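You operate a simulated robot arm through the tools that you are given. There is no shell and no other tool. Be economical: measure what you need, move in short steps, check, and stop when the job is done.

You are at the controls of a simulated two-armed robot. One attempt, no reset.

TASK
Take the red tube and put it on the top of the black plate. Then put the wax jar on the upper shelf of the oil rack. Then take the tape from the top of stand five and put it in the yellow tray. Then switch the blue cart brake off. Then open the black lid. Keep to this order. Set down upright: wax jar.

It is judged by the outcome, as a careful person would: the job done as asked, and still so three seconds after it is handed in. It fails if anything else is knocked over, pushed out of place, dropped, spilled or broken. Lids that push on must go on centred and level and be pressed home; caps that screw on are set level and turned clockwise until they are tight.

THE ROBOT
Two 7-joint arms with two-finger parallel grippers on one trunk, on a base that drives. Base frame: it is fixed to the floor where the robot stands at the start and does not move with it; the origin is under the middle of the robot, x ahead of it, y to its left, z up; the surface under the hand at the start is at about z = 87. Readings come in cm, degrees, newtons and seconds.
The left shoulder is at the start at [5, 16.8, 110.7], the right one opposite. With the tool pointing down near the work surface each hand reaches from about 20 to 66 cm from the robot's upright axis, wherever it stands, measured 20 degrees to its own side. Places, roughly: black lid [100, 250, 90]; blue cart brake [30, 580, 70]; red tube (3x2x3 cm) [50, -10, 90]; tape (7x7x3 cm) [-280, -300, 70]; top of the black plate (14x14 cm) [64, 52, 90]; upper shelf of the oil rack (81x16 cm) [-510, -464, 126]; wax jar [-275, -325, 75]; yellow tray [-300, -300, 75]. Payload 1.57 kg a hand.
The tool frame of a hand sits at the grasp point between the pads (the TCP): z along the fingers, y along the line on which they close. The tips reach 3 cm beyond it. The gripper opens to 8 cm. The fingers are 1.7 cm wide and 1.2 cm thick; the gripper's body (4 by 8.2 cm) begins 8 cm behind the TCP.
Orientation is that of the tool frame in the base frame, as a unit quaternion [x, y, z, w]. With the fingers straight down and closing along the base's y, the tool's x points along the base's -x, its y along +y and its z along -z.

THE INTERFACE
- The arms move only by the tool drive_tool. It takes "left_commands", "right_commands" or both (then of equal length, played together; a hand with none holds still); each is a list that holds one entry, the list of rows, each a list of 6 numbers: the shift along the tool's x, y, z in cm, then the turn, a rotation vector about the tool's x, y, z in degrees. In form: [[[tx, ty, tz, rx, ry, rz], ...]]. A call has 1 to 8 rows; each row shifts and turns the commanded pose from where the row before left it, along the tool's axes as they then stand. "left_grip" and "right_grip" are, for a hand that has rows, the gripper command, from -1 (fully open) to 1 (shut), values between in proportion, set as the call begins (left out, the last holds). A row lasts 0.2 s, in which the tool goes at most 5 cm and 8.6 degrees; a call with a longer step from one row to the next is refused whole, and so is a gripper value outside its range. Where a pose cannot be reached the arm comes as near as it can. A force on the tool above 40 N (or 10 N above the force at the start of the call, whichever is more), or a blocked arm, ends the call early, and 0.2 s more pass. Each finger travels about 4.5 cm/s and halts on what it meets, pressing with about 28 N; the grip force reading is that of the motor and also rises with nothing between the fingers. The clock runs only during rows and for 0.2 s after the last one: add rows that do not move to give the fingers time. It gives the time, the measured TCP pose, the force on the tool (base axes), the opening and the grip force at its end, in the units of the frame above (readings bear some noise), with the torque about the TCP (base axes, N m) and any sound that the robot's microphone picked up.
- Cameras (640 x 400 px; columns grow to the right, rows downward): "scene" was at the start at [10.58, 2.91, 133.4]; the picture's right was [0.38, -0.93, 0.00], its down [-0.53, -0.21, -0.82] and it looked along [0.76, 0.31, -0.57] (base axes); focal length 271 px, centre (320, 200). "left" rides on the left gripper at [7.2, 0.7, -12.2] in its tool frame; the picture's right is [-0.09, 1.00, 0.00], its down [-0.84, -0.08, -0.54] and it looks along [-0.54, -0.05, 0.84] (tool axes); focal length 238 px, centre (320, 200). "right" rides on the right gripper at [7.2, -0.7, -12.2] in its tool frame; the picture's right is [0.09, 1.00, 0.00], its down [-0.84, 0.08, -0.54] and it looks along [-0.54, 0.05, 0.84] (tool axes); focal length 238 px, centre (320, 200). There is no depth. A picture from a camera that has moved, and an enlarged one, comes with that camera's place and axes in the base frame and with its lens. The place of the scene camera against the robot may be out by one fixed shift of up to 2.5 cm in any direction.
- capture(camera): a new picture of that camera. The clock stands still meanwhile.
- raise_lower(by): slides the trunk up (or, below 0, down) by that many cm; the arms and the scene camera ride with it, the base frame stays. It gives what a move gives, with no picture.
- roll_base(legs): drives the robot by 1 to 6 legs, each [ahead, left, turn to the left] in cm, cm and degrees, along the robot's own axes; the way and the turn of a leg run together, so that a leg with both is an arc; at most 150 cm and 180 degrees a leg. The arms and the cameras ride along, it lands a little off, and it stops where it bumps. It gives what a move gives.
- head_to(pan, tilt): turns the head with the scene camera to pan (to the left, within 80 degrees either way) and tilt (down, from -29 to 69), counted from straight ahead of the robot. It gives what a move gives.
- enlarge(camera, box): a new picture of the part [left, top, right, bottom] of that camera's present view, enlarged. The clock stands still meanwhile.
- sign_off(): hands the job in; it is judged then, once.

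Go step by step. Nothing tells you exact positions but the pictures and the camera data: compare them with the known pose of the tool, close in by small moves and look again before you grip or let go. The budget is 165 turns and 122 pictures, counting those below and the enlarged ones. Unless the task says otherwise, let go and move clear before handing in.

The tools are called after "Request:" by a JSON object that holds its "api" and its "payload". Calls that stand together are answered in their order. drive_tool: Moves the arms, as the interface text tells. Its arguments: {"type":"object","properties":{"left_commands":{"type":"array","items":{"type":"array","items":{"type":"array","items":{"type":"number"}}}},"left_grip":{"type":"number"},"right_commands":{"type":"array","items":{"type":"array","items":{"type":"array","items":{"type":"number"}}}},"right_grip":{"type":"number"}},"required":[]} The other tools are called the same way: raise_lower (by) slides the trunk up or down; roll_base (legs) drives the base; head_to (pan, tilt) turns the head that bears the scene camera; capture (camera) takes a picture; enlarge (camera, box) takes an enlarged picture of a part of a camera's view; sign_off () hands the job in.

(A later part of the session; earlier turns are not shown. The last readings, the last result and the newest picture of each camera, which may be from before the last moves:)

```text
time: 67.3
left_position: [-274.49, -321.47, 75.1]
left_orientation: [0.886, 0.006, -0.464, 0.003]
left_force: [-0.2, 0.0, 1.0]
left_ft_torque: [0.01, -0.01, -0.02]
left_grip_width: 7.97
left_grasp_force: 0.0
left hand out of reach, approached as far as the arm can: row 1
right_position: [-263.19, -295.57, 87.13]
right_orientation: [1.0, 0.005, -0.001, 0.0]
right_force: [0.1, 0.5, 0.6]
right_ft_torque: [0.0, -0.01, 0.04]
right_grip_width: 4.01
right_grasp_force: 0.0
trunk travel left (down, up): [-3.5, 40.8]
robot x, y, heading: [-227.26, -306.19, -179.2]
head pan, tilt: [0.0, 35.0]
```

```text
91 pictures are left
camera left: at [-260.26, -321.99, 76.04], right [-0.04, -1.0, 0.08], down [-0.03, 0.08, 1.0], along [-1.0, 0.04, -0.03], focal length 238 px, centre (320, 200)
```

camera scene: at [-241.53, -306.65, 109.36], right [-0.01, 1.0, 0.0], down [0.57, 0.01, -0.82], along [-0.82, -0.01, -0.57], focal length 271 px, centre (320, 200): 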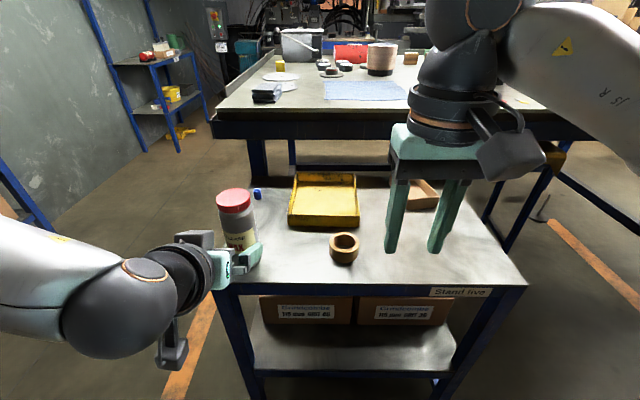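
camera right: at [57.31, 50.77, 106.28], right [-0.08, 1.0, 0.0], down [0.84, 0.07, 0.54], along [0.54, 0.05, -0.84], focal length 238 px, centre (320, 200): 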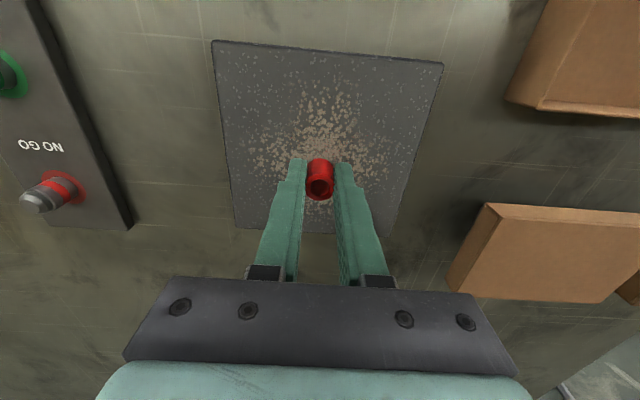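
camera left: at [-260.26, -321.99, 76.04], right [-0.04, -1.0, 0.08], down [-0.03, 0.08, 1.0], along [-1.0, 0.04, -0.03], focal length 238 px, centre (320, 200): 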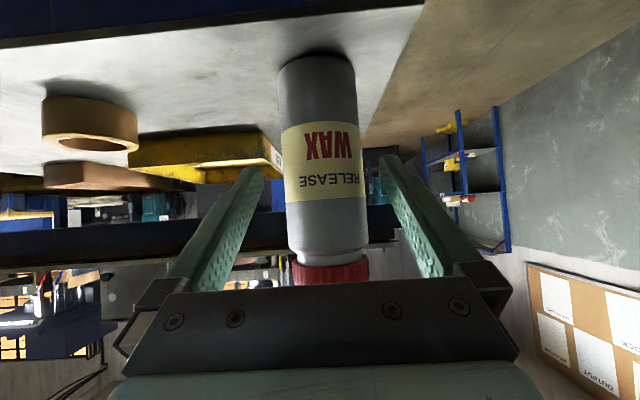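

The jar is centred between the fingers; its axis is now put at x about -277.5. I go in 3 cm more and grip.

Request:
{"api": "drive_tool", "payload": {"left_commands": [[[-0.85, 0, 1.23, 0, 0, 0], [-0.85, 0, 1.23, 0, 0, 0], [0, 0, 0, 0, 0, 0]]]}}

Request:
{"api": "drive_tool", "payload": {"left_commands": [[[0, 0, 0, 0, 0, 0], [0, 0, 0, 0, 0, 0], [0, 0, 0, 0, 0, 0], [0, 0, 0, 0, 0, 0]]], "left_grip": 1}}

Request:
{"api": "capture", "payload": {"camera": "left"}}

Request:
{"api": "capture", "payload": {"camera": "scene"}}

```text
time: 68.1
left_position: [-277.48, -321.49, 75.05]
left_orientation: [0.886, 0.004, -0.464, 0.002]
left_force: [0.7, 0.7, 0.8]
left_ft_torque: [-0.01, -0.01, 0.0]
left_grip_width: 7.99
left_grasp_force: 0.0
right_position: [-263.07, -295.72, 87.12]
right_orientation: [1.0, 0.004, 0.0, 0.0]
right_force: [0.1, -0.2, -0.9]
right_ft_torque: [0.05, -0.04, -0.02]
right_grip_width: 3.99
right_grasp_force: 0.0
trunk travel left (down, up): [-3.5, 40.8]
robot x, y, heading: [-226.76, -306.07, -179.2]
head pan, tilt: [0.0, 35.0]
```

```text
time: 69.1
left_position: [-277.44, -321.35, 75.1]
left_orientation: [0.886, 0.005, -0.464, 0.002]
left_force: [0.4, -1.8, -0.4]
left_ft_torque: [-0.02, 0.04, 0.02]
left_grip_width: 5.87
left_grasp_force: 27.6
right_position: [-263.19, -295.62, 87.26]
right_orientation: [1.0, 0.005, 0.001, 0.0]
right_force: [-0.2, -0.1, 1.0]
right_ft_torque: [0.0, 0.03, 0.02]
right_grip_width: 4.0
right_grasp_force: 0.0
trunk travel left (down, up): [-3.5, 40.8]
robot x, y, heading: [-227.45, -305.95, -179.3]
head pan, tilt: [0.0, 35.0]
```

```text
90 pictures are left
camera left: at [-263.26, -322.0, 76.02], right [-0.04, -1.0, 0.08], down [-0.03, 0.08, 1.0], along [-1.0, 0.04, -0.03], focal length 238 px, centre (320, 200)
```

left: 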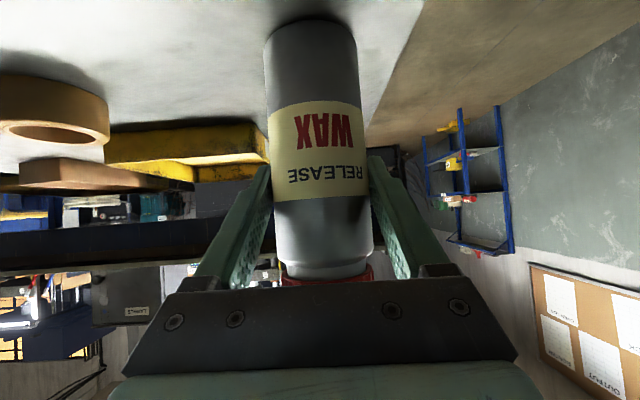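

```text
89 pictures are left
camera scene: at [-241.53, -306.66, 109.36], right [-0.01, 1.0, 0.0], down [0.57, 0.01, -0.82], along [-0.82, -0.01, -0.57], focal length 271 px, centre (320, 200)
```

scene: 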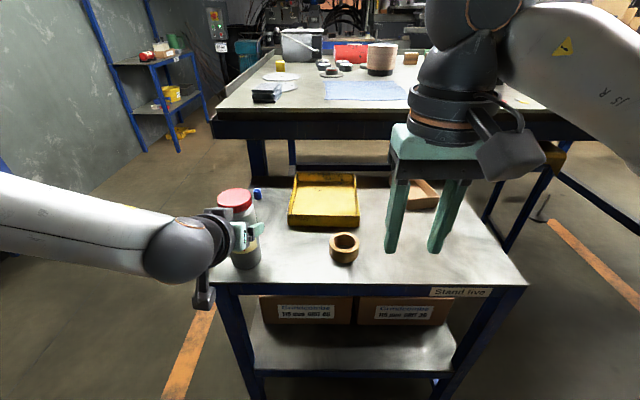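

The jar is gripped at 5.9 cm, about 8 cm above its base. I raise it with the trunk and check.

Request:
{"api": "raise_lower", "payload": {"by": 8}}

Request:
{"api": "capture", "payload": {"camera": "left"}}

```text
time: 70.2
left_position: [-277.52, -321.54, 82.95]
left_orientation: [0.886, 0.004, -0.463, 0.002]
left_force: [0.4, -1.0, -3.5]
left_ft_torque: [0.02, -0.05, -0.05]
left_grip_width: 5.87
left_grasp_force: 27.6
right_position: [-263.18, -295.58, 95.02]
right_orientation: [1.0, 0.005, 0.001, 0.0]
right_force: [-0.2, 0.6, 0.3]
right_ft_torque: [0.0, 0.02, 0.01]
right_grip_width: 3.99
right_grasp_force: 0.1
trunk travel left (down, up): [-11.5, 32.8]
robot x, y, heading: [-227.26, -306.68, -179.4]
head pan, tilt: [0.0, 35.0]
```

```text
88 pictures are left
camera left: at [-263.28, -321.99, 84.0], right [-0.04, -1.0, 0.08], down [-0.03, 0.08, 1.0], along [-1.0, 0.04, -0.04], focal length 238 px, centre (320, 200)
```

left: 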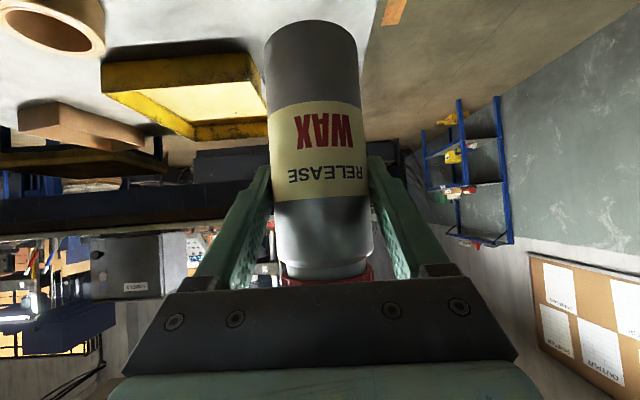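

The jar is held firmly. I raise it more, back off east and look toward the rack and the way there.

Request:
{"api": "raise_lower", "payload": {"by": 30}}

Request:
{"api": "roll_base", "payload": {"legs": [[-30, 0, 0], [0, 70, 0]]}}

Request:
{"api": "head_to", "payload": {"pan": 5, "tilt": 22}}

Request:
{"api": "capture", "payload": {"camera": "scene"}}

```text
time: 73.2
left_position: [-277.6, -321.52, 112.91]
left_orientation: [0.886, 0.003, -0.463, 0.001]
left_force: [0.1, -0.2, -4.5]
left_ft_torque: [0.02, -0.04, -0.04]
left_grip_width: 5.86
left_grasp_force: 27.7
right_position: [-263.19, -295.69, 125.04]
right_orientation: [1.0, 0.005, 0.0, 0.0]
right_force: [-1.2, 1.1, 0.4]
right_ft_torque: [0.0, 0.0, 0.0]
right_grip_width: 4.0
right_grasp_force: 0.0
trunk travel left (down, up): [-41.5, 2.8]
robot x, y, heading: [-227.19, -306.11, -179.5]
head pan, tilt: [0.0, 35.0]
```

```text
time: 81.5
left_position: [-246.14, -392.11, 112.93]
left_orientation: [0.885, 0.008, -0.465, 0.004]
left_force: [-0.2, 0.5, -4.2]
left_ft_torque: [0.04, -0.05, 0.0]
left_grip_width: 5.84
left_grasp_force: 27.7
right_position: [-232.01, -366.16, 125.15]
right_orientation: [1.0, 0.007, 0.0, 0.0]
right_force: [0.1, -0.2, 0.0]
right_ft_torque: [0.04, 0.01, 0.01]
right_grip_width: 4.0
right_grasp_force: 0.1
trunk travel left (down, up): [-41.5, 2.8]
robot x, y, heading: [-195.92, -376.41, -179.1]
head pan, tilt: [0.0, 35.0]
```

```text
time: 82.3
left_position: [-246.08, -392.11, 113.02]
left_orientation: [0.886, 0.006, -0.464, 0.003]
left_force: [-0.2, 0.2, -4.3]
left_ft_torque: [0.01, -0.05, 0.03]
left_grip_width: 5.87
left_grasp_force: 28.3
right_position: [-232.03, -366.17, 125.06]
right_orientation: [1.0, 0.008, 0.0, 0.0]
right_force: [-0.5, 0.0, -0.2]
right_ft_torque: [0.03, -0.01, -0.03]
right_grip_width: 3.99
right_grasp_force: 0.0
trunk travel left (down, up): [-41.5, 2.8]
robot x, y, heading: [-195.75, -376.54, -179.3]
head pan, tilt: [5.0, 22.0]
```

```text
87 pictures are left
camera scene: at [-210.72, -377.88, 149.41], right [-0.1, 0.99, 0.0], down [0.37, 0.04, -0.93], along [-0.92, -0.09, -0.38], focal length 271 px, centre (320, 200)
```

scene: 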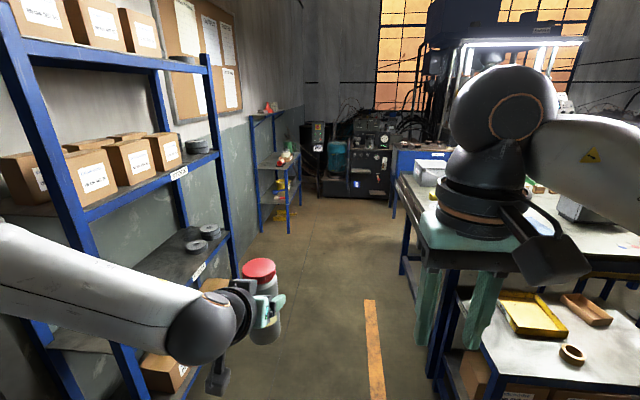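

The corridor between the storage rack (front about y -446) and the table (edge about -340) is free. I drive along it and look at the oil rack.

Request:
{"api": "roll_base", "payload": {"legs": [[110, 10, 0], [90, 0, 0]]}}

Request:
{"api": "head_to", "payload": {"pan": 30, "tilt": 20}}

Request:
{"api": "capture", "payload": {"camera": "scene"}}

```text
time: 92.2
left_position: [-442.53, -409.05, 113.03]
left_orientation: [0.886, 0.018, -0.463, 0.009]
left_force: [0.4, 1.2, -4.7]
left_ft_torque: [-0.04, -0.05, 0.01]
left_grip_width: 5.84
left_grasp_force: 27.7
right_position: [-429.05, -382.85, 125.07]
right_orientation: [1.0, 0.019, 0.0, 0.0]
right_force: [0.1, 0.1, 0.3]
right_ft_torque: [-0.02, -0.03, 0.0]
right_grip_width: 4.01
right_grasp_force: 0.0
trunk travel left (down, up): [-41.5, 2.8]
robot x, y, heading: [-392.48, -392.28, -177.6]
head pan, tilt: [5.0, 22.0]
```

```text
time: 93.1
left_position: [-442.6, -409.08, 112.98]
left_orientation: [0.886, 0.018, -0.463, 0.009]
left_force: [1.4, 0.0, -4.0]
left_ft_torque: [0.0, -0.04, 0.02]
left_grip_width: 5.85
left_grasp_force: 28.1
right_position: [-428.98, -382.74, 125.11]
right_orientation: [1.0, 0.019, -0.001, 0.0]
right_force: [-0.7, -0.4, 0.3]
right_ft_torque: [0.02, 0.0, 0.0]
right_grip_width: 4.0
right_grasp_force: 0.0
trunk travel left (down, up): [-41.5, 2.8]
robot x, y, heading: [-392.54, -392.33, -177.7]
head pan, tilt: [30.0, 20.0]
```

```text
86 pictures are left
camera scene: at [-406.2, -397.77, 149.74], right [-0.53, 0.85, 0.0], down [0.29, 0.18, -0.94], along [-0.79, -0.5, -0.34], focal length 271 px, centre (320, 200)
```

scene: 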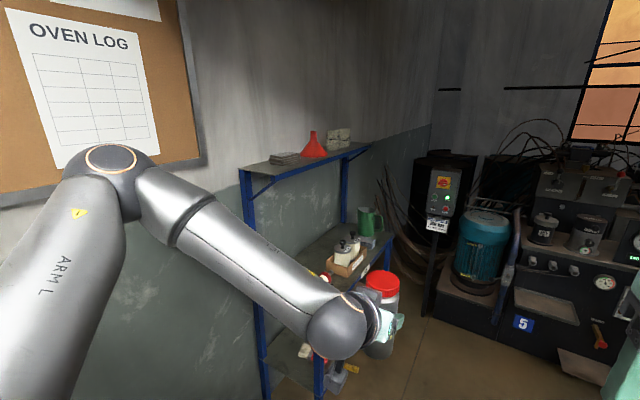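

The upper shelf holds a stack of pads, a funnel and small boxes. I zoom in to find free space.

Request:
{"api": "enlarge", "payload": {"camera": "scene", "box": [225, 110, 405, 220]}}

```text
3.56 times, centred on (315, 165) of scene
camera zoom: at [-406.2, -397.77, 149.74], right [-0.53, 0.85, 0.0], down [0.29, 0.18, -0.94], along [-0.79, -0.5, -0.34], focal length 963 px, centre (338, 324)
```

zoom: 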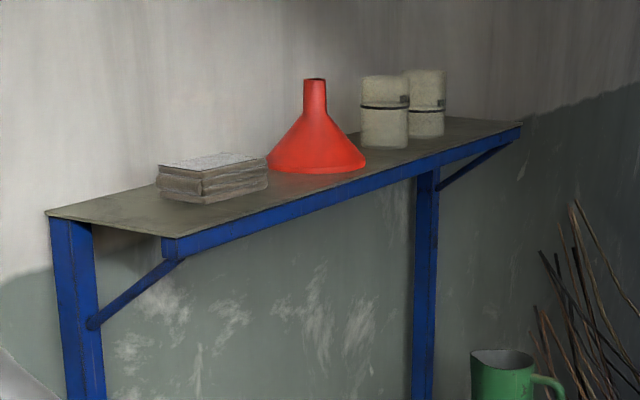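

Free space is at the shelf's east end, x about -474 to -487. I turn to face the wall here, then raise the jar above shelf height.

Request:
{"api": "roll_base", "payload": {"legs": [[15, 0, 0], [0, 0, 87.7]]}}

Request:
{"api": "raise_lower", "payload": {"by": 2.8}}

Request:
{"api": "drive_tool", "payload": {"left_commands": [[[-3.3, 0, -2.3, 0, 0, 0], [-3.3, 0, -2.3, 0, 0, 0], [-3.3, 0, -2.3, 0, 0, 0], [0, 0, 0, 0, 0, 0]]]}}

```text
time: 98.2
left_position: [-393.12, -443.38, 113.01]
left_orientation: [0.628, 0.625, -0.328, 0.326]
left_force: [-0.3, -0.8, -4.9]
left_ft_torque: [0.03, 0.02, -0.01]
left_grip_width: 5.84
left_grasp_force: 28.0
right_position: [-418.9, -428.74, 125.16]
right_orientation: [0.709, 0.705, 0.0, 0.0]
right_force: [-0.6, -0.9, 0.6]
right_ft_torque: [0.02, 0.0, 0.03]
right_grip_width: 3.99
right_grasp_force: 0.0
trunk travel left (down, up): [-41.5, 2.8]
robot x, y, heading: [-408.17, -392.93, -90.6]
head pan, tilt: [30.0, 20.0]
```

```text
time: 98.9
left_position: [-393.18, -443.36, 115.66]
left_orientation: [0.628, 0.625, -0.329, 0.327]
left_force: [-0.4, 0.0, -4.0]
left_ft_torque: [0.06, -0.02, -0.03]
left_grip_width: 5.85
left_grasp_force: 27.8
right_position: [-418.86, -428.82, 127.93]
right_orientation: [0.709, 0.705, 0.0, 0.001]
right_force: [0.1, 0.5, 0.0]
right_ft_torque: [0.04, 0.02, -0.01]
right_grip_width: 4.0
right_grasp_force: 0.0
trunk travel left (down, up): [-44.3, 0.0]
robot x, y, heading: [-407.58, -392.47, -90.3]
head pan, tilt: [30.0, 20.0]
```

```text
time: 99.9
left_position: [-393.22, -443.71, 127.68]
left_orientation: [0.628, 0.625, -0.329, 0.327]
left_force: [0.2, 0.1, -3.4]
left_ft_torque: [0.04, -0.03, -0.01]
left_grip_width: 5.86
left_grasp_force: 28.3
right_position: [-418.88, -428.78, 127.9]
right_orientation: [0.709, 0.705, 0.001, 0.0]
right_force: [0.7, 0.0, -0.3]
right_ft_torque: [-0.01, 0.0, 0.04]
right_grip_width: 3.98
right_grasp_force: 0.1
trunk travel left (down, up): [-44.3, 0.0]
robot x, y, heading: [-407.72, -393.12, -90.3]
head pan, tilt: [30.0, 20.0]
```

Request:
{"api": "drive_tool", "payload": {"left_commands": [[[-3.3, 0, -2.3, 0, 0, 0], [-3.3, 0, -2.3, 0, 0, 0], [-3, 0, -2, 0, 0, 0], [0, 0, 0, 0, 0, 0]]]}}

Request:
{"api": "head_to", "payload": {"pan": -35, "tilt": 30}}

Request:
{"api": "capture", "payload": {"camera": "scene"}}

Request:
{"api": "capture", "payload": {"camera": "left"}}

```text
time: 100.9
left_position: [-393.5, -443.87, 139.32]
left_orientation: [0.629, 0.624, -0.329, 0.326]
left_force: [0.0, 0.2, -3.2]
left_ft_torque: [0.05, 0.0, -0.01]
left_grip_width: 5.86
left_grasp_force: 27.9
right_position: [-418.87, -428.69, 127.93]
right_orientation: [0.71, 0.705, 0.0, 0.0]
right_force: [-0.1, -0.1, 0.3]
right_ft_torque: [0.01, 0.02, -0.06]
right_grip_width: 4.01
right_grasp_force: 0.1
trunk travel left (down, up): [-44.3, 0.0]
robot x, y, heading: [-407.67, -392.73, -90.2]
head pan, tilt: [30.0, 20.0]
```

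```text
time: 102.2
left_position: [-393.26, -443.84, 139.27]
left_orientation: [0.628, 0.625, -0.328, 0.327]
left_force: [0.1, 0.7, -4.7]
left_ft_torque: [0.06, 0.03, -0.01]
left_grip_width: 5.87
left_grasp_force: 27.9
right_position: [-418.85, -428.74, 127.95]
right_orientation: [0.71, 0.704, 0.0, 0.001]
right_force: [-0.6, 0.1, -0.3]
right_ft_torque: [0.0, -0.03, 0.02]
right_grip_width: 4.0
right_grasp_force: 0.0
trunk travel left (down, up): [-44.3, 0.0]
robot x, y, heading: [-407.5, -392.71, -90.2]
head pan, tilt: [-35.0, 30.0]
```

```text
84 pictures are left
camera scene: at [-414.62, -404.67, 150.9], right [-0.82, 0.58, 0.0], down [0.29, 0.41, -0.87], along [-0.5, -0.71, -0.5], focal length 271 px, centre (320, 200)
```

scene: 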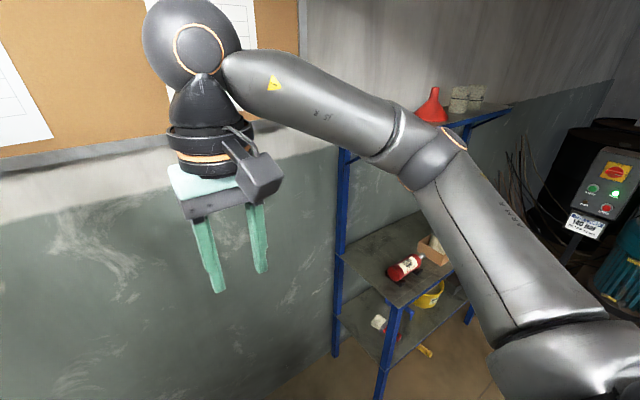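

```text
83 pictures are left
camera left: at [-392.58, -429.67, 140.35], right [1.0, -0.06, 0.08], down [-0.08, -0.03, 1.0], along [-0.06, -1.0, -0.04], focal length 238 px, centre (320, 200)
```

left: 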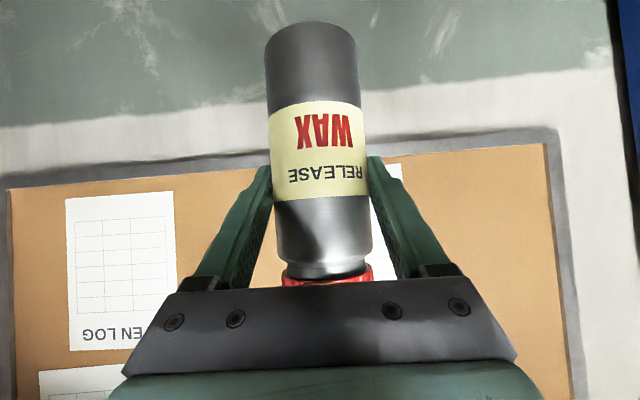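

Reach at this height works. I strafe right so the jar comes in front of the shelf's east end.

Request:
{"api": "roll_base", "payload": {"legs": [[0, -84, 0]]}}

Request:
{"api": "capture", "payload": {"camera": "left"}}

Request:
{"api": "head_to", "payload": {"pan": 15, "tilt": 35}}

Request:
{"api": "capture", "payload": {"camera": "scene"}}

```text
time: 109.9
left_position: [-476.87, -442.97, 139.33]
left_orientation: [0.63, 0.623, -0.33, 0.326]
left_force: [-0.3, -0.3, -3.9]
left_ft_torque: [0.08, 0.0, 0.03]
left_grip_width: 5.86
left_grasp_force: 28.4
right_position: [-502.31, -427.99, 128.0]
right_orientation: [0.712, 0.702, 0.0, 0.0]
right_force: [-0.3, 0.0, -0.3]
right_ft_torque: [-0.02, -0.01, 0.02]
right_grip_width: 4.02
right_grasp_force: 0.1
trunk travel left (down, up): [-44.3, 0.0]
robot x, y, heading: [-490.96, -391.97, -90.7]
head pan, tilt: [-35.0, 30.0]
```

```text
82 pictures are left
camera left: at [-475.98, -428.98, 140.35], right [1.0, -0.06, 0.08], down [-0.08, -0.03, 1.0], along [-0.06, -1.0, -0.04], focal length 238 px, centre (320, 200)
```

left: 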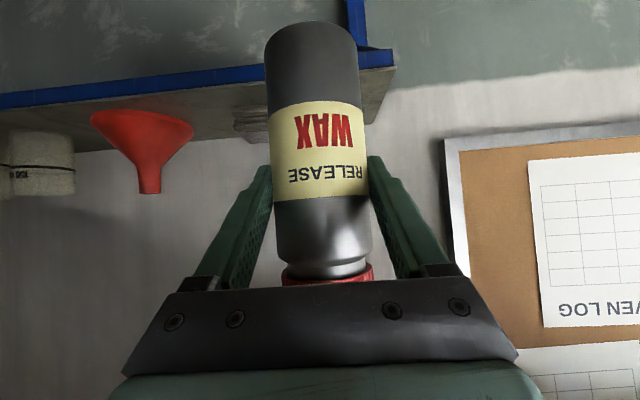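

```text
time: 111.1
left_position: [-476.85, -442.99, 139.37]
left_orientation: [0.631, 0.623, -0.33, 0.325]
left_force: [-0.1, 0.0, -3.3]
left_ft_torque: [0.06, -0.02, 0.02]
left_grip_width: 5.85
left_grasp_force: 27.6
right_position: [-502.32, -427.82, 127.81]
right_orientation: [0.711, 0.703, -0.001, 0.0]
right_force: [-0.6, 0.1, -0.3]
right_ft_torque: [0.0, 0.01, 0.01]
right_grip_width: 4.0
right_grasp_force: 0.0
trunk travel left (down, up): [-44.3, 0.0]
robot x, y, heading: [-491.12, -391.84, -90.6]
head pan, tilt: [15.0, 35.0]
```

```text
81 pictures are left
camera scene: at [-490.42, -405.04, 150.12], right [-0.97, -0.25, 0.0], down [-0.14, 0.56, -0.82], along [0.2, -0.79, -0.57], focal length 271 px, centre (320, 200)
```

scene: 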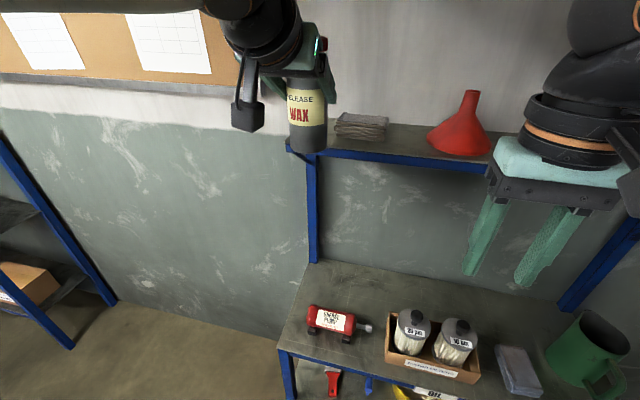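

The shelf's front edge is about y -456, its east end about x -469, the pad stack starts about x -483; the jar at x -476 fits. I roll ahead 9 cm, then extend the arm.

Request:
{"api": "roll_base", "payload": {"legs": [[9, 0, 0]]}}

Request:
{"api": "capture", "payload": {"camera": "left"}}

Request:
{"api": "capture", "payload": {"camera": "scene"}}

```text
time: 112.2
left_position: [-477.11, -452.06, 139.32]
left_orientation: [0.631, 0.622, -0.33, 0.325]
left_force: [-0.5, -0.7, -4.6]
left_ft_torque: [0.04, 0.03, 0.03]
left_grip_width: 5.85
left_grasp_force: 28.0
right_position: [-502.38, -436.87, 127.84]
right_orientation: [0.713, 0.702, 0.0, 0.0]
right_force: [0.0, -0.5, 0.2]
right_ft_torque: [0.01, 0.02, 0.03]
right_grip_width: 4.0
right_grasp_force: 0.1
trunk travel left (down, up): [-44.3, 0.0]
robot x, y, heading: [-490.91, -400.77, -90.9]
head pan, tilt: [15.0, 35.0]
```

```text
80 pictures are left
camera left: at [-476.21, -437.95, 140.33], right [0.99, -0.07, 0.08], down [-0.08, -0.03, 1.0], along [-0.06, -1.0, -0.04], focal length 238 px, centre (320, 200)
```

left: 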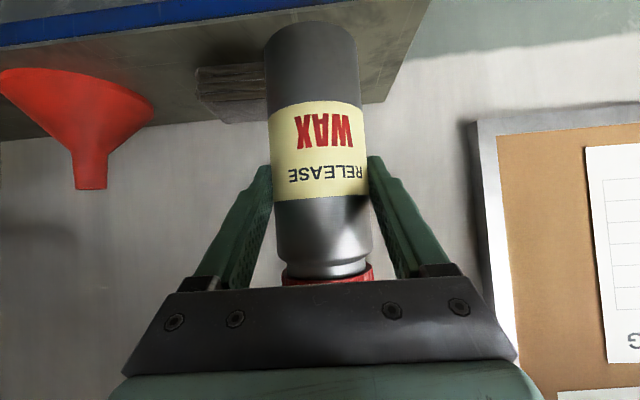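

```text
79 pictures are left
camera scene: at [-490.57, -413.99, 150.11], right [-0.97, -0.24, 0.0], down [-0.14, 0.56, -0.82], along [0.2, -0.79, -0.57], focal length 271 px, centre (320, 200)
```

scene: 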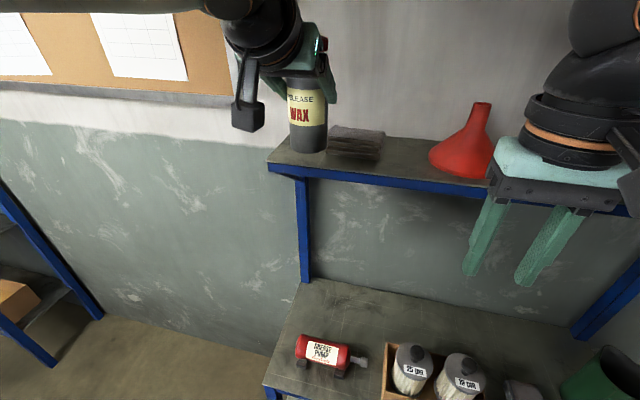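

I move the jar over the shelf's free east end: x -474, y -460.5, still 4 cm above.

Request:
{"api": "drive_tool", "payload": {"left_commands": [[[0, 2, 0, 0, 0, 0], [-1.62, 0.4, 2.32, 0, 0, 0], [-1.62, 0.4, 2.32, 0, 0, 0], [-1.62, 0.4, 2.32, 0, 0, 0], [0, 0, 0, 0, 0, 0]]]}}

Request:
{"api": "capture", "payload": {"camera": "left"}}

Request:
{"api": "enlarge", "payload": {"camera": "scene", "box": [220, 80, 400, 200]}}

```text
time: 113.4
left_position: [-473.95, -460.65, 139.51]
left_orientation: [0.632, 0.621, -0.331, 0.325]
left_force: [0.0, 0.5, -4.1]
left_ft_torque: [0.06, -0.01, 0.01]
left_grip_width: 5.83
left_grasp_force: 27.7
right_position: [-502.51, -436.68, 127.96]
right_orientation: [0.713, 0.701, 0.0, 0.001]
right_force: [-0.6, 0.1, -0.5]
right_ft_torque: [-0.01, 0.02, -0.01]
right_grip_width: 4.01
right_grasp_force: 0.1
trunk travel left (down, up): [-44.3, 0.0]
robot x, y, heading: [-491.3, -400.9, -90.8]
head pan, tilt: [15.0, 35.0]
```

```text
78 pictures are left
camera left: at [-473.11, -446.52, 140.52], right [0.99, -0.07, 0.08], down [-0.08, -0.03, 1.0], along [-0.06, -1.0, -0.04], focal length 238 px, centre (320, 200)
```

left: 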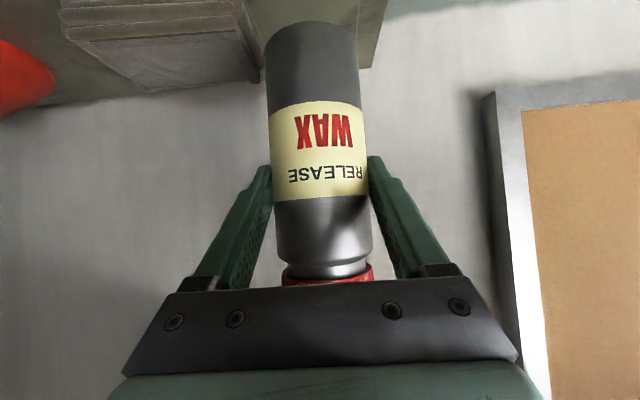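

```text
3.33 times, centred on (310, 140) of scene
camera zoom: at [-490.57, -413.85, 150.13], right [-0.97, -0.24, 0.0], down [-0.14, 0.56, -0.82], along [0.2, -0.79, -0.57], focal length 903 px, centre (353, 400)
```

zoom: 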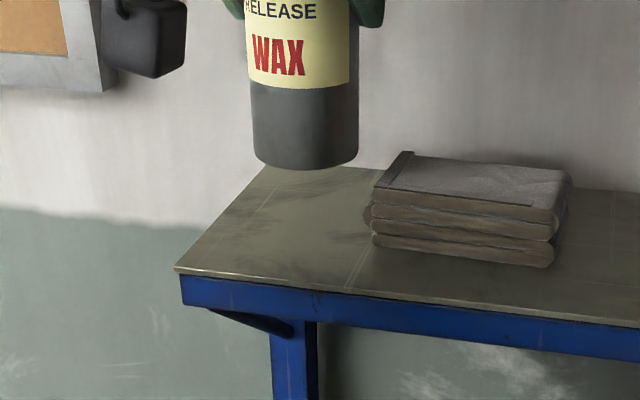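

The jar is above a free spot, clear of the pads. I lower it, slowly near the end.

Request:
{"api": "drive_tool", "payload": {"left_commands": [[[1.64, 0, 1.14, 0, 0, 0], [1.07, 0, 0.74, 0, 0, 0], [0, 0, 0, 0, 0, 0]]]}}

Request:
{"api": "enlarge", "payload": {"camera": "scene", "box": [220, 80, 400, 200]}}

```text
time: 114.2
left_position: [-474.12, -460.7, 136.04]
left_orientation: [0.632, 0.622, -0.33, 0.325]
left_force: [-1.4, -0.2, -3.5]
left_ft_torque: [0.04, 0.01, -0.01]
left_grip_width: 5.88
left_grasp_force: 27.8
right_position: [-502.52, -436.73, 127.87]
right_orientation: [0.712, 0.702, 0.0, 0.0]
right_force: [-0.3, 0.2, 0.4]
right_ft_torque: [0.02, -0.01, 0.01]
right_grip_width: 4.03
right_grasp_force: 0.2
trunk travel left (down, up): [-44.3, 0.0]
robot x, y, heading: [-491.22, -401.11, -90.9]
head pan, tilt: [15.0, 35.0]
```

```text
3.33 times, centred on (310, 140) of scene
camera zoom: at [-490.57, -413.94, 150.12], right [-0.97, -0.24, 0.0], down [-0.14, 0.56, -0.82], along [0.2, -0.79, -0.57], focal length 903 px, centre (353, 400)
```

zoom: 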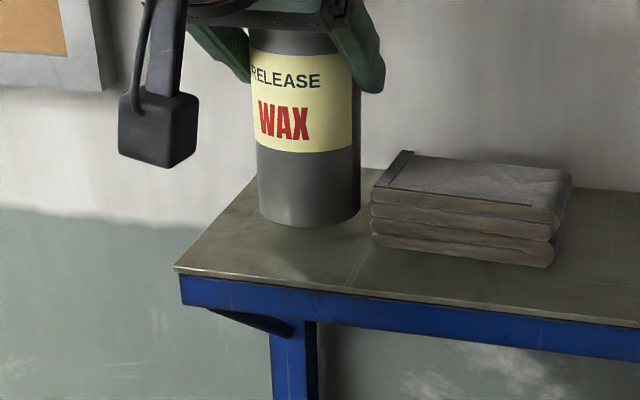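

About 1–2 cm to go. I continue in small steps, nudging 0.5 cm away from the pads.

Request:
{"api": "drive_tool", "payload": {"left_commands": [[[0.66, 0.5, 0.46, 0, 0, 0], [0, 0, 0, 0, 0, 0]]]}}

Request:
{"api": "drive_tool", "payload": {"left_commands": [[[0.25, 0, 0.17, 0, 0, 0], [0, 0, 0, 0, 0, 0]]]}}

Request:
{"api": "drive_tool", "payload": {"left_commands": [[[0.25, 0, 0.17, 0, 0, 0], [0, 0, 0, 0, 0, 0]]]}}

Request:
{"api": "drive_tool", "payload": {"left_commands": [[[0.2, 0, 0.14, 0, 0, 0], [0, 0, 0, 0, 0, 0]]]}}

Request:
{"api": "enlarge", "payload": {"camera": "scene", "box": [220, 80, 400, 200]}}

```text
time: 114.8
left_position: [-473.72, -460.74, 135.35]
left_orientation: [0.631, 0.622, -0.33, 0.326]
left_force: [0.1, 0.7, -3.8]
left_ft_torque: [0.04, 0.01, 0.0]
left_grip_width: 5.87
left_grasp_force: 27.8
right_position: [-502.62, -436.69, 127.82]
right_orientation: [0.713, 0.701, 0.0, 0.0]
right_force: [-0.2, -0.2, 0.2]
right_ft_torque: [0.01, -0.01, 0.01]
right_grip_width: 3.99
right_grasp_force: 0.1
trunk travel left (down, up): [-44.3, 0.0]
robot x, y, heading: [-491.07, -400.94, -91.0]
head pan, tilt: [15.0, 35.0]
```

```text
time: 115.4
left_position: [-473.59, -460.64, 134.91]
left_orientation: [0.631, 0.622, -0.331, 0.325]
left_force: [0.7, -0.2, -2.9]
left_ft_torque: [0.01, -0.01, -0.02]
left_grip_width: 5.83
left_grasp_force: 27.4
right_position: [-502.45, -436.77, 127.91]
right_orientation: [0.713, 0.702, 0.001, 0.001]
right_force: [0.1, -0.3, -0.4]
right_ft_torque: [0.02, 0.02, -0.01]
right_grip_width: 4.01
right_grasp_force: 0.0
trunk travel left (down, up): [-44.3, 0.0]
robot x, y, heading: [-490.91, -401.14, -90.7]
head pan, tilt: [15.0, 35.0]
```

```text
time: 116.0
left_position: [-473.68, -460.39, 135.02]
left_orientation: [0.629, 0.621, -0.332, 0.328]
left_force: [0.5, -2.5, 11.3]
left_ft_torque: [0.07, -0.04, -0.04]
left_grip_width: 5.87
left_grasp_force: 28.2
right_position: [-502.55, -436.68, 127.98]
right_orientation: [0.713, 0.702, -0.001, 0.001]
right_force: [0.1, 0.6, 0.3]
right_ft_torque: [-0.03, 0.0, 0.01]
right_grip_width: 4.0
right_grasp_force: 0.0
trunk travel left (down, up): [-44.3, 0.0]
robot x, y, heading: [-491.2, -400.77, -91.2]
head pan, tilt: [15.0, 35.0]
```

```text
time: 116.6
left_position: [-473.67, -460.47, 134.94]
left_orientation: [0.629, 0.62, -0.334, 0.329]
left_force: [-0.2, -9.0, 25.6]
left_ft_torque: [-0.15, -0.01, -0.01]
left_grip_width: 5.86
left_grasp_force: 28.5
right_position: [-502.52, -436.53, 127.98]
right_orientation: [0.713, 0.702, 0.0, 0.001]
right_force: [0.3, -1.0, 0.0]
right_ft_torque: [0.02, -0.01, -0.01]
right_grip_width: 3.99
right_grasp_force: 0.0
trunk travel left (down, up): [-44.3, 0.0]
robot x, y, heading: [-490.74, -401.01, -91.1]
head pan, tilt: [15.0, 35.0]
```

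```text
3.33 times, centred on (310, 140) of scene
camera zoom: at [-490.66, -413.77, 150.16], right [-0.97, -0.24, 0.0], down [-0.14, 0.56, -0.82], along [0.2, -0.8, -0.57], focal length 903 px, centre (353, 400)
```

zoom: 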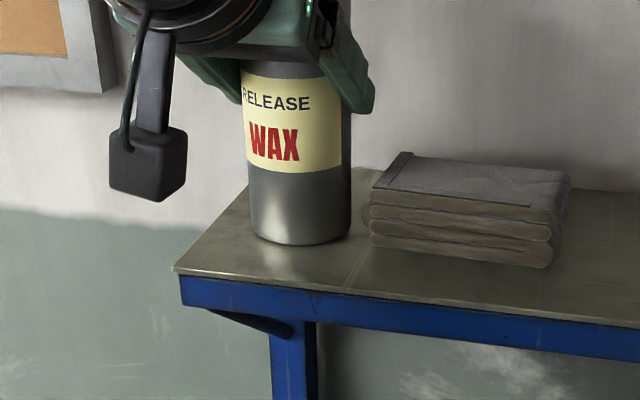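

The jar stands on the shelf. I relieve the pressing a little, open the fingers and back out horizontally.

Request:
{"api": "drive_tool", "payload": {"left_commands": [[[-0.25, 0, -0.17, 0, 0, 0], [0, 0, 0, 0, 0, 0]]]}}

Request:
{"api": "drive_tool", "payload": {"left_commands": [[[0, 0, 0, 0, 0, 0], [0, 0, 0, 0, 0, 0], [0, 0, 0, 0, 0, 0]]], "left_grip": -0.85}}

Request:
{"api": "capture", "payload": {"camera": "left"}}

Request:
{"api": "enlarge", "payload": {"camera": "scene", "box": [220, 80, 400, 200]}}

```text
time: 117.2
left_position: [-473.72, -460.5, 134.92]
left_orientation: [0.631, 0.62, -0.332, 0.327]
left_force: [-1.3, -8.6, 19.8]
left_ft_torque: [-0.4, 0.19, 0.04]
left_grip_width: 5.81
left_grasp_force: 28.2
right_position: [-502.61, -436.67, 127.92]
right_orientation: [0.713, 0.701, 0.0, 0.001]
right_force: [0.0, 0.0, 0.5]
right_ft_torque: [0.01, 0.03, 0.0]
right_grip_width: 3.99
right_grasp_force: 0.1
trunk travel left (down, up): [-44.3, 0.0]
robot x, y, heading: [-491.43, -400.54, -90.8]
head pan, tilt: [15.0, 35.0]
```

```text
time: 118.0
left_position: [-473.65, -460.6, 134.63]
left_orientation: [0.631, 0.622, -0.329, 0.326]
left_force: [0.4, 0.7, -0.2]
left_ft_torque: [0.02, 0.0, 0.01]
left_grip_width: 7.39
left_grasp_force: 0.0
right_position: [-502.43, -436.6, 127.87]
right_orientation: [0.712, 0.702, 0.0, 0.0]
right_force: [0.1, 0.2, 0.8]
right_ft_torque: [0.01, 0.05, -0.02]
right_grip_width: 3.98
right_grasp_force: 0.0
trunk travel left (down, up): [-44.3, 0.0]
robot x, y, heading: [-490.78, -400.95, -91.1]
head pan, tilt: [15.0, 35.0]
```

```text
74 pictures are left
camera left: at [-472.63, -446.42, 135.69], right [0.99, -0.07, 0.08], down [-0.08, -0.03, 1.0], along [-0.06, -1.0, -0.04], focal length 238 px, centre (320, 200)
```

left: 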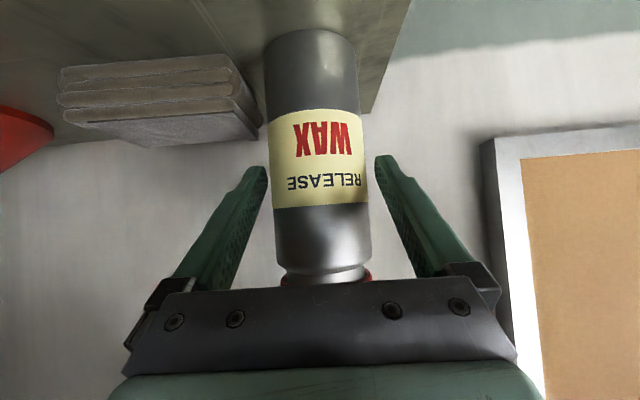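

```text
3.33 times, centred on (310, 140) of scene
camera zoom: at [-490.58, -413.89, 150.12], right [-0.97, -0.24, 0.0], down [-0.14, 0.56, -0.82], along [0.2, -0.79, -0.57], focal length 903 px, centre (353, 400)
```

zoom: 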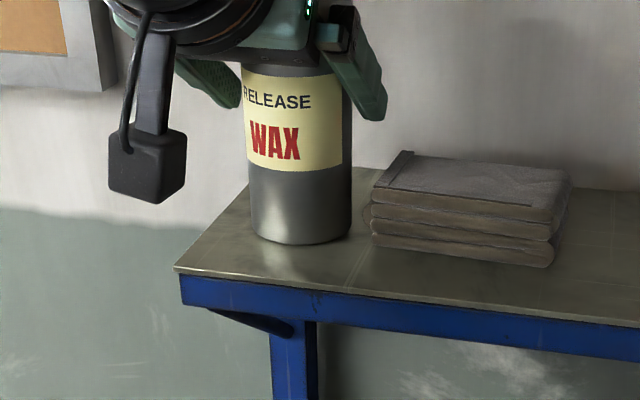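

Request:
{"api": "drive_tool", "payload": {"left_commands": [[[1.14, 0, -1.64, 0, 0, 0], [1.14, 0, -1.64, 0, 0, 0], [1.71, 0, -2.46, 0, 0, 0], [1.71, 0, -2.46, 0, 0, 0], [0, 0, 0, 0, 0, 0]]]}}

Request:
{"api": "capture", "payload": {"camera": "scene"}}

```text
time: 119.2
left_position: [-473.41, -450.47, 134.62]
left_orientation: [0.631, 0.622, -0.33, 0.326]
left_force: [-0.2, -0.3, -0.8]
left_ft_torque: [0.0, -0.02, 0.03]
left_grip_width: 7.37
left_grasp_force: 0.2
right_position: [-502.51, -436.66, 127.93]
right_orientation: [0.713, 0.702, 0.0, 0.0]
right_force: [0.3, 0.0, 0.5]
right_ft_torque: [0.03, 0.0, -0.03]
right_grip_width: 4.0
right_grasp_force: 0.0
trunk travel left (down, up): [-44.3, 0.0]
robot x, y, heading: [-491.29, -400.69, -91.0]
head pan, tilt: [15.0, 35.0]
```

```text
72 pictures are left
camera scene: at [-490.59, -413.94, 150.12], right [-0.97, -0.24, 0.0], down [-0.14, 0.56, -0.82], along [0.2, -0.79, -0.57], focal length 271 px, centre (320, 200)
```

scene: 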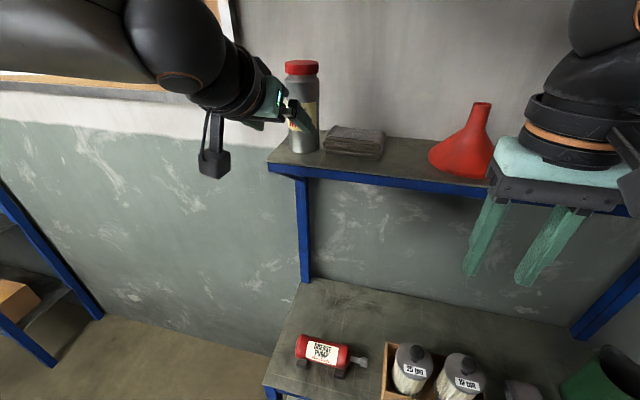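

The jar stands upright, clear of the hand. I back off and retrace the way to stand five.

Request:
{"api": "roll_base", "payload": {"legs": [[-8, 0, 0], [0, 84, 0], [0, 0, -89]]}}

Request:
{"api": "head_to", "payload": {"pan": 0, "tilt": 30}}

Request:
{"api": "roll_base", "payload": {"legs": [[-105, 0, 0], [-105, 0, 0]]}}

Request:
{"api": "capture", "payload": {"camera": "scene"}}

```text
time: 131.4
left_position: [-455.06, -413.52, 134.59]
left_orientation: [0.886, 0.01, -0.463, 0.005]
left_force: [-0.7, -0.3, -0.3]
left_ft_torque: [0.0, -0.02, 0.0]
left_grip_width: 7.39
left_grasp_force: 0.2
right_position: [-442.39, -384.09, 127.92]
right_orientation: [1.0, 0.012, 0.001, 0.0]
right_force: [-0.7, 0.1, 0.3]
right_ft_torque: [-0.02, 0.02, 0.0]
right_grip_width: 3.99
right_grasp_force: 0.1
trunk travel left (down, up): [-44.3, 0.0]
robot x, y, heading: [-406.3, -394.01, -178.6]
head pan, tilt: [15.0, 35.0]
```

```text
time: 132.2
left_position: [-455.0, -413.59, 134.64]
left_orientation: [0.886, 0.01, -0.463, 0.005]
left_force: [-0.6, 1.0, 0.9]
left_ft_torque: [-0.01, 0.01, 0.02]
left_grip_width: 7.42
left_grasp_force: 0.0
right_position: [-442.4, -383.85, 127.76]
right_orientation: [1.0, 0.012, 0.0, 0.0]
right_force: [0.0, -0.7, 0.2]
right_ft_torque: [0.01, -0.01, -0.01]
right_grip_width: 4.01
right_grasp_force: 0.1
trunk travel left (down, up): [-44.3, 0.0]
robot x, y, heading: [-406.32, -394.29, -178.9]
head pan, tilt: [0.0, 30.0]
```

```text
time: 142.7
left_position: [-243.96, -409.25, 134.7]
left_orientation: [0.886, 0.01, -0.463, 0.005]
left_force: [0.3, 0.4, 0.1]
left_ft_torque: [-0.01, -0.05, 0.04]
left_grip_width: 7.41
left_grasp_force: 0.0
right_position: [-231.34, -379.74, 127.93]
right_orientation: [1.0, 0.011, -0.001, 0.001]
right_force: [-0.4, 0.8, 0.5]
right_ft_torque: [0.04, -0.02, 0.0]
right_grip_width: 4.0
right_grasp_force: 0.1
trunk travel left (down, up): [-44.3, 0.0]
robot x, y, heading: [-195.28, -389.92, -178.7]
head pan, tilt: [0.0, 30.0]
```

```text
71 pictures are left
camera scene: at [-209.78, -390.51, 150.91], right [-0.02, 1.0, 0.0], down [0.5, 0.01, -0.87], along [-0.87, -0.02, -0.5], focal length 271 px, centre (320, 200)
```

scene: 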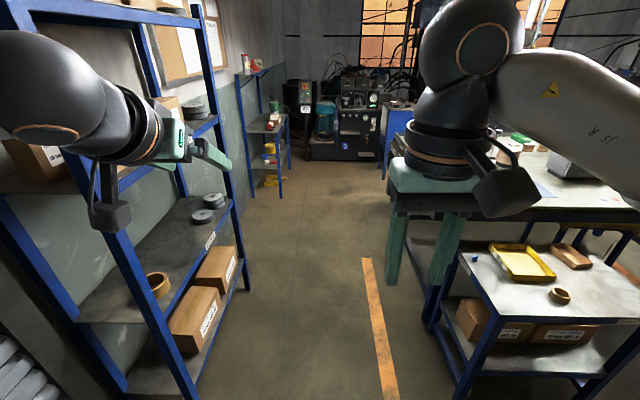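

Jar seen standing on the rack. I strafe back to the stand and close in.

Request:
{"api": "roll_base", "payload": {"legs": [[0, -77, -1.3], [34, 0, 0]]}}

Request:
{"api": "raise_lower", "payload": {"by": -36}}

Request:
{"api": "capture", "payload": {"camera": "right"}}

Request:
{"api": "capture", "payload": {"camera": "scene"}}

```text
time: 151.6
left_position: [-279.62, -332.09, 134.67]
left_orientation: [0.886, -0.003, -0.463, -0.002]
left_force: [0.5, -1.0, -0.6]
left_ft_torque: [-0.02, 0.01, 0.0]
left_grip_width: 7.4
left_grasp_force: 0.0
right_position: [-266.19, -302.8, 127.85]
right_orientation: [1.0, -0.002, 0.0, 0.001]
right_force: [0.2, -1.1, -0.2]
right_ft_torque: [0.0, -0.02, -0.01]
right_grip_width: 3.98
right_grasp_force: 0.1
trunk travel left (down, up): [-44.3, 0.0]
robot x, y, heading: [-230.25, -314.04, 179.6]
head pan, tilt: [0.0, 30.0]
```

```text
time: 155.1
left_position: [-279.62, -332.02, 98.6]
left_orientation: [0.886, -0.003, -0.463, -0.002]
left_force: [0.3, 0.1, -0.5]
left_ft_torque: [0.0, 0.0, -0.01]
left_grip_width: 7.39
left_grasp_force: 0.0
right_position: [-265.99, -302.91, 91.88]
right_orientation: [1.0, -0.001, 0.0, 0.0]
right_force: [-0.5, 0.9, -0.1]
right_ft_torque: [0.01, 0.01, 0.01]
right_grip_width: 3.99
right_grasp_force: 0.1
trunk travel left (down, up): [-8.3, 36.0]
robot x, y, heading: [-229.87, -314.06, 179.5]
head pan, tilt: [0.0, 30.0]
```

```text
70 pictures are left
camera right: at [-258.92, -302.17, 104.07], right [0.09, -1.0, 0.0], down [-0.84, -0.07, 0.54], along [-0.54, -0.05, -0.84], focal length 238 px, centre (320, 200)
```

right: 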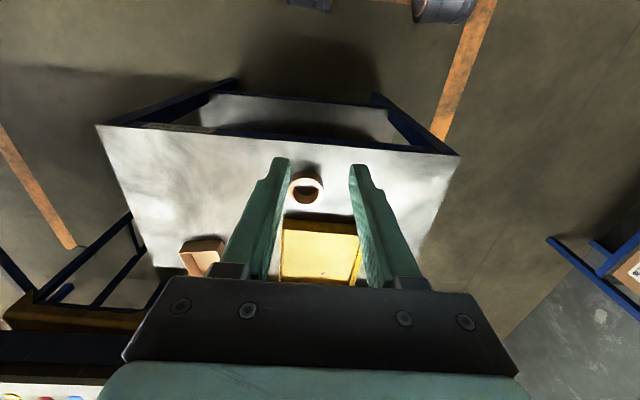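

```text
69 pictures are left
camera scene: at [-244.87, -314.23, 114.91], right [0.0, 1.0, 0.0], down [0.5, 0.0, -0.87], along [-0.87, 0.0, -0.5], focal length 271 px, centre (320, 200)
```

scene: 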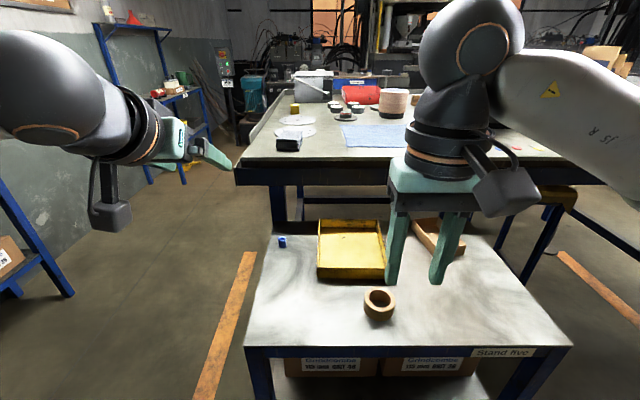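

The tape is at about [-278.5, -301.7], the tray spans about x -286 to -301, y -298 to -311. I move the right hand over the tape, opened.

Request:
{"api": "drive_tool", "payload": {"right_commands": [[[-4.2, -0.4, 0, 0, 0, 0], [-4.2, -0.4, 2, 0, 0, 0], [-4.1, -0.4, 2, 0, 0, 0], [0, 0, 4, 0, 0, 0], [0, 0, 4, 0, 0, 0], [0, 0, 0, 0, 0, 0]]], "right_grip": -1}}

Request:
{"api": "capture", "payload": {"camera": "right"}}

```text
time: 156.5
left_position: [-279.56, -332.09, 98.58]
left_orientation: [0.886, -0.002, -0.463, -0.001]
left_force: [0.0, -0.1, -0.3]
left_ft_torque: [-0.01, 0.02, 0.0]
left_grip_width: 7.42
left_grasp_force: 0.1
right_position: [-278.64, -301.53, 79.92]
right_orientation: [1.0, -0.002, -0.001, -0.001]
right_force: [-0.1, 0.2, 0.3]
right_ft_torque: [-0.03, 0.04, -0.02]
right_grip_width: 8.0
right_grasp_force: 0.1
trunk travel left (down, up): [-8.3, 36.0]
robot x, y, heading: [-229.97, -314.33, 179.8]
head pan, tilt: [0.0, 30.0]
```

```text
68 pictures are left
camera right: at [-271.48, -300.68, 92.06], right [0.09, -1.0, 0.0], down [-0.84, -0.07, 0.54], along [-0.54, -0.05, -0.84], focal length 238 px, centre (320, 200)
```

right: 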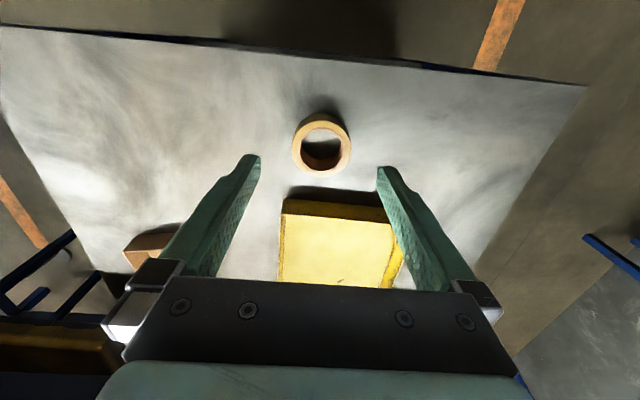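

The tape's centre is at about [-280, -301.6]. I go down part way and check again.

Request:
{"api": "drive_tool", "payload": {"right_commands": [[[-1, 0.1, 3, 0, 0, 0], [0, 0, 2, 0, 0, 0], [0, 0, 0, 0, 0, 0]]]}}

Request:
{"api": "capture", "payload": {"camera": "right"}}

Request:
{"api": "enlarge", "payload": {"camera": "scene", "box": [300, 180, 480, 340]}}

```text
time: 157.3
left_position: [-279.5, -332.27, 98.64]
left_orientation: [0.886, -0.002, -0.463, -0.001]
left_force: [0.2, -0.2, 0.2]
left_ft_torque: [0.0, -0.04, -0.04]
left_grip_width: 7.38
left_grasp_force: 0.1
right_position: [-279.77, -301.57, 74.86]
right_orientation: [1.0, -0.002, -0.001, 0.0]
right_force: [0.0, 0.4, -0.1]
right_ft_torque: [-0.03, 0.0, 0.03]
right_grip_width: 7.99
right_grasp_force: 0.0
trunk travel left (down, up): [-8.3, 36.0]
robot x, y, heading: [-230.49, -313.9, 179.4]
head pan, tilt: [0.0, 30.0]
```

```text
67 pictures are left
camera right: at [-272.56, -300.89, 87.1], right [0.09, -1.0, 0.0], down [-0.84, -0.07, 0.54], along [-0.54, -0.05, -0.84], focal length 238 px, centre (320, 200)
```

right: 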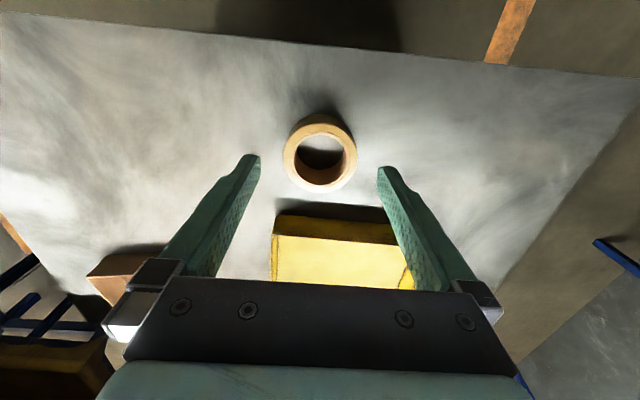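

```text
2.50 times, centred on (390, 260) of scene
camera zoom: at [-244.88, -314.23, 114.9], right [0.0, 1.0, 0.0], down [0.5, 0.0, -0.87], along [-0.87, 0.0, -0.5], focal length 677 px, centre (145, 50)
```

zoom: 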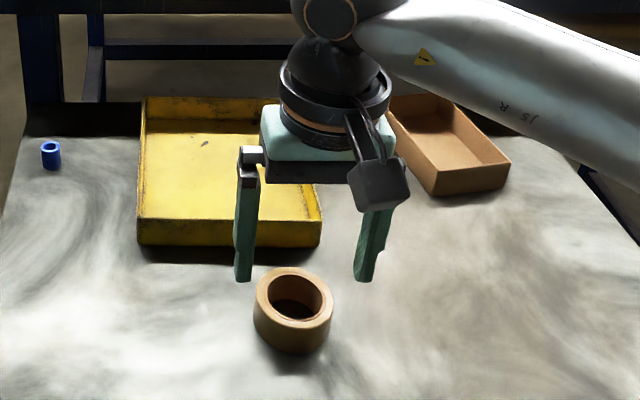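

Aligned: the tape is 5.8 cm across with its top at z 69.5. I go down and grip it.

Request:
{"api": "drive_tool", "payload": {"right_commands": [[[0, 0, 2.5, 0, 0, 0], [0, 0, 1.8, 0, 0, 0], [0, 0, 0, 0, 0, 0]]]}}

Request:
{"api": "drive_tool", "payload": {"right_commands": [[[0, 0, 0, 0, 0, 0], [0, 0, 0, 0, 0, 0], [0, 0, 0, 0, 0, 0], [0, 0, 0, 0, 0, 0]]], "right_grip": 1}}

Request:
{"api": "drive_tool", "payload": {"right_commands": [[[0, 0, -2, 0, 0, 0], [0, 0, -4, 0, 0, 0], [0, 0, -3, 0, 0, 0], [0, 0, 0, 0, 0, 0]]]}}

Request:
{"api": "capture", "payload": {"camera": "right"}}

```text
time: 158.1
left_position: [-279.59, -332.02, 98.64]
left_orientation: [0.886, -0.002, -0.463, -0.001]
left_force: [-0.2, -0.3, -0.3]
left_ft_torque: [0.01, 0.02, 0.0]
left_grip_width: 7.4
left_grasp_force: 0.0
right_position: [-279.71, -301.67, 70.68]
right_orientation: [1.0, -0.001, -0.001, 0.0]
right_force: [0.1, -0.5, -0.1]
right_ft_torque: [0.02, 0.0, 0.0]
right_grip_width: 8.01
right_grasp_force: 0.0
trunk travel left (down, up): [-8.3, 36.0]
robot x, y, heading: [-230.14, -313.58, 180.0]
head pan, tilt: [0.0, 30.0]
```

```text
time: 159.1
left_position: [-279.56, -332.01, 98.62]
left_orientation: [0.886, -0.001, -0.464, 0.0]
left_force: [-0.1, 0.5, 0.4]
left_ft_torque: [0.04, 0.01, 0.01]
left_grip_width: 7.43
left_grasp_force: 0.2
right_position: [-279.77, -301.76, 70.73]
right_orientation: [1.0, -0.002, 0.0, 0.0]
right_force: [-0.5, -0.4, -0.2]
right_ft_torque: [-0.01, 0.03, 0.0]
right_grip_width: 6.04
right_grasp_force: 27.7
trunk travel left (down, up): [-8.3, 36.0]
robot x, y, heading: [-230.34, -313.63, 179.6]
head pan, tilt: [0.0, 30.0]
```

```text
time: 160.1
left_position: [-279.58, -332.13, 98.58]
left_orientation: [0.887, -0.002, -0.463, -0.001]
left_force: [0.0, -0.8, 0.3]
left_ft_torque: [-0.02, -0.03, 0.01]
left_grip_width: 7.41
left_grasp_force: 0.0
right_position: [-279.81, -301.66, 79.78]
right_orientation: [1.0, -0.001, 0.0, 0.001]
right_force: [-0.3, -0.1, -0.7]
right_ft_torque: [0.01, -0.03, -0.03]
right_grip_width: 6.04
right_grasp_force: 28.2
trunk travel left (down, up): [-8.3, 36.0]
robot x, y, heading: [-230.49, -313.87, 179.9]
head pan, tilt: [0.0, 30.0]
```

```text
65 pictures are left
camera right: at [-272.51, -301.02, 91.94], right [0.09, -1.0, 0.0], down [-0.84, -0.07, 0.54], along [-0.54, -0.05, -0.84], focal length 238 px, centre (320, 200)
```

right: 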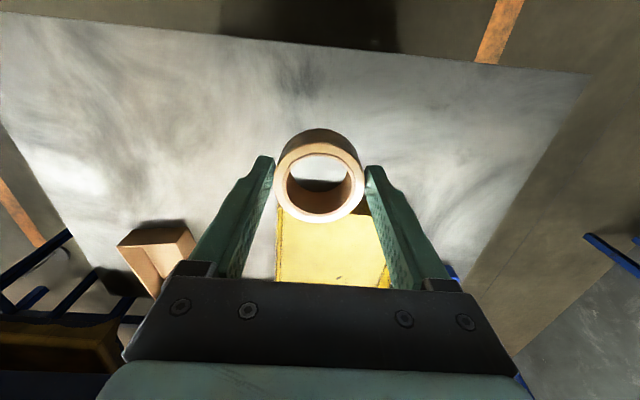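

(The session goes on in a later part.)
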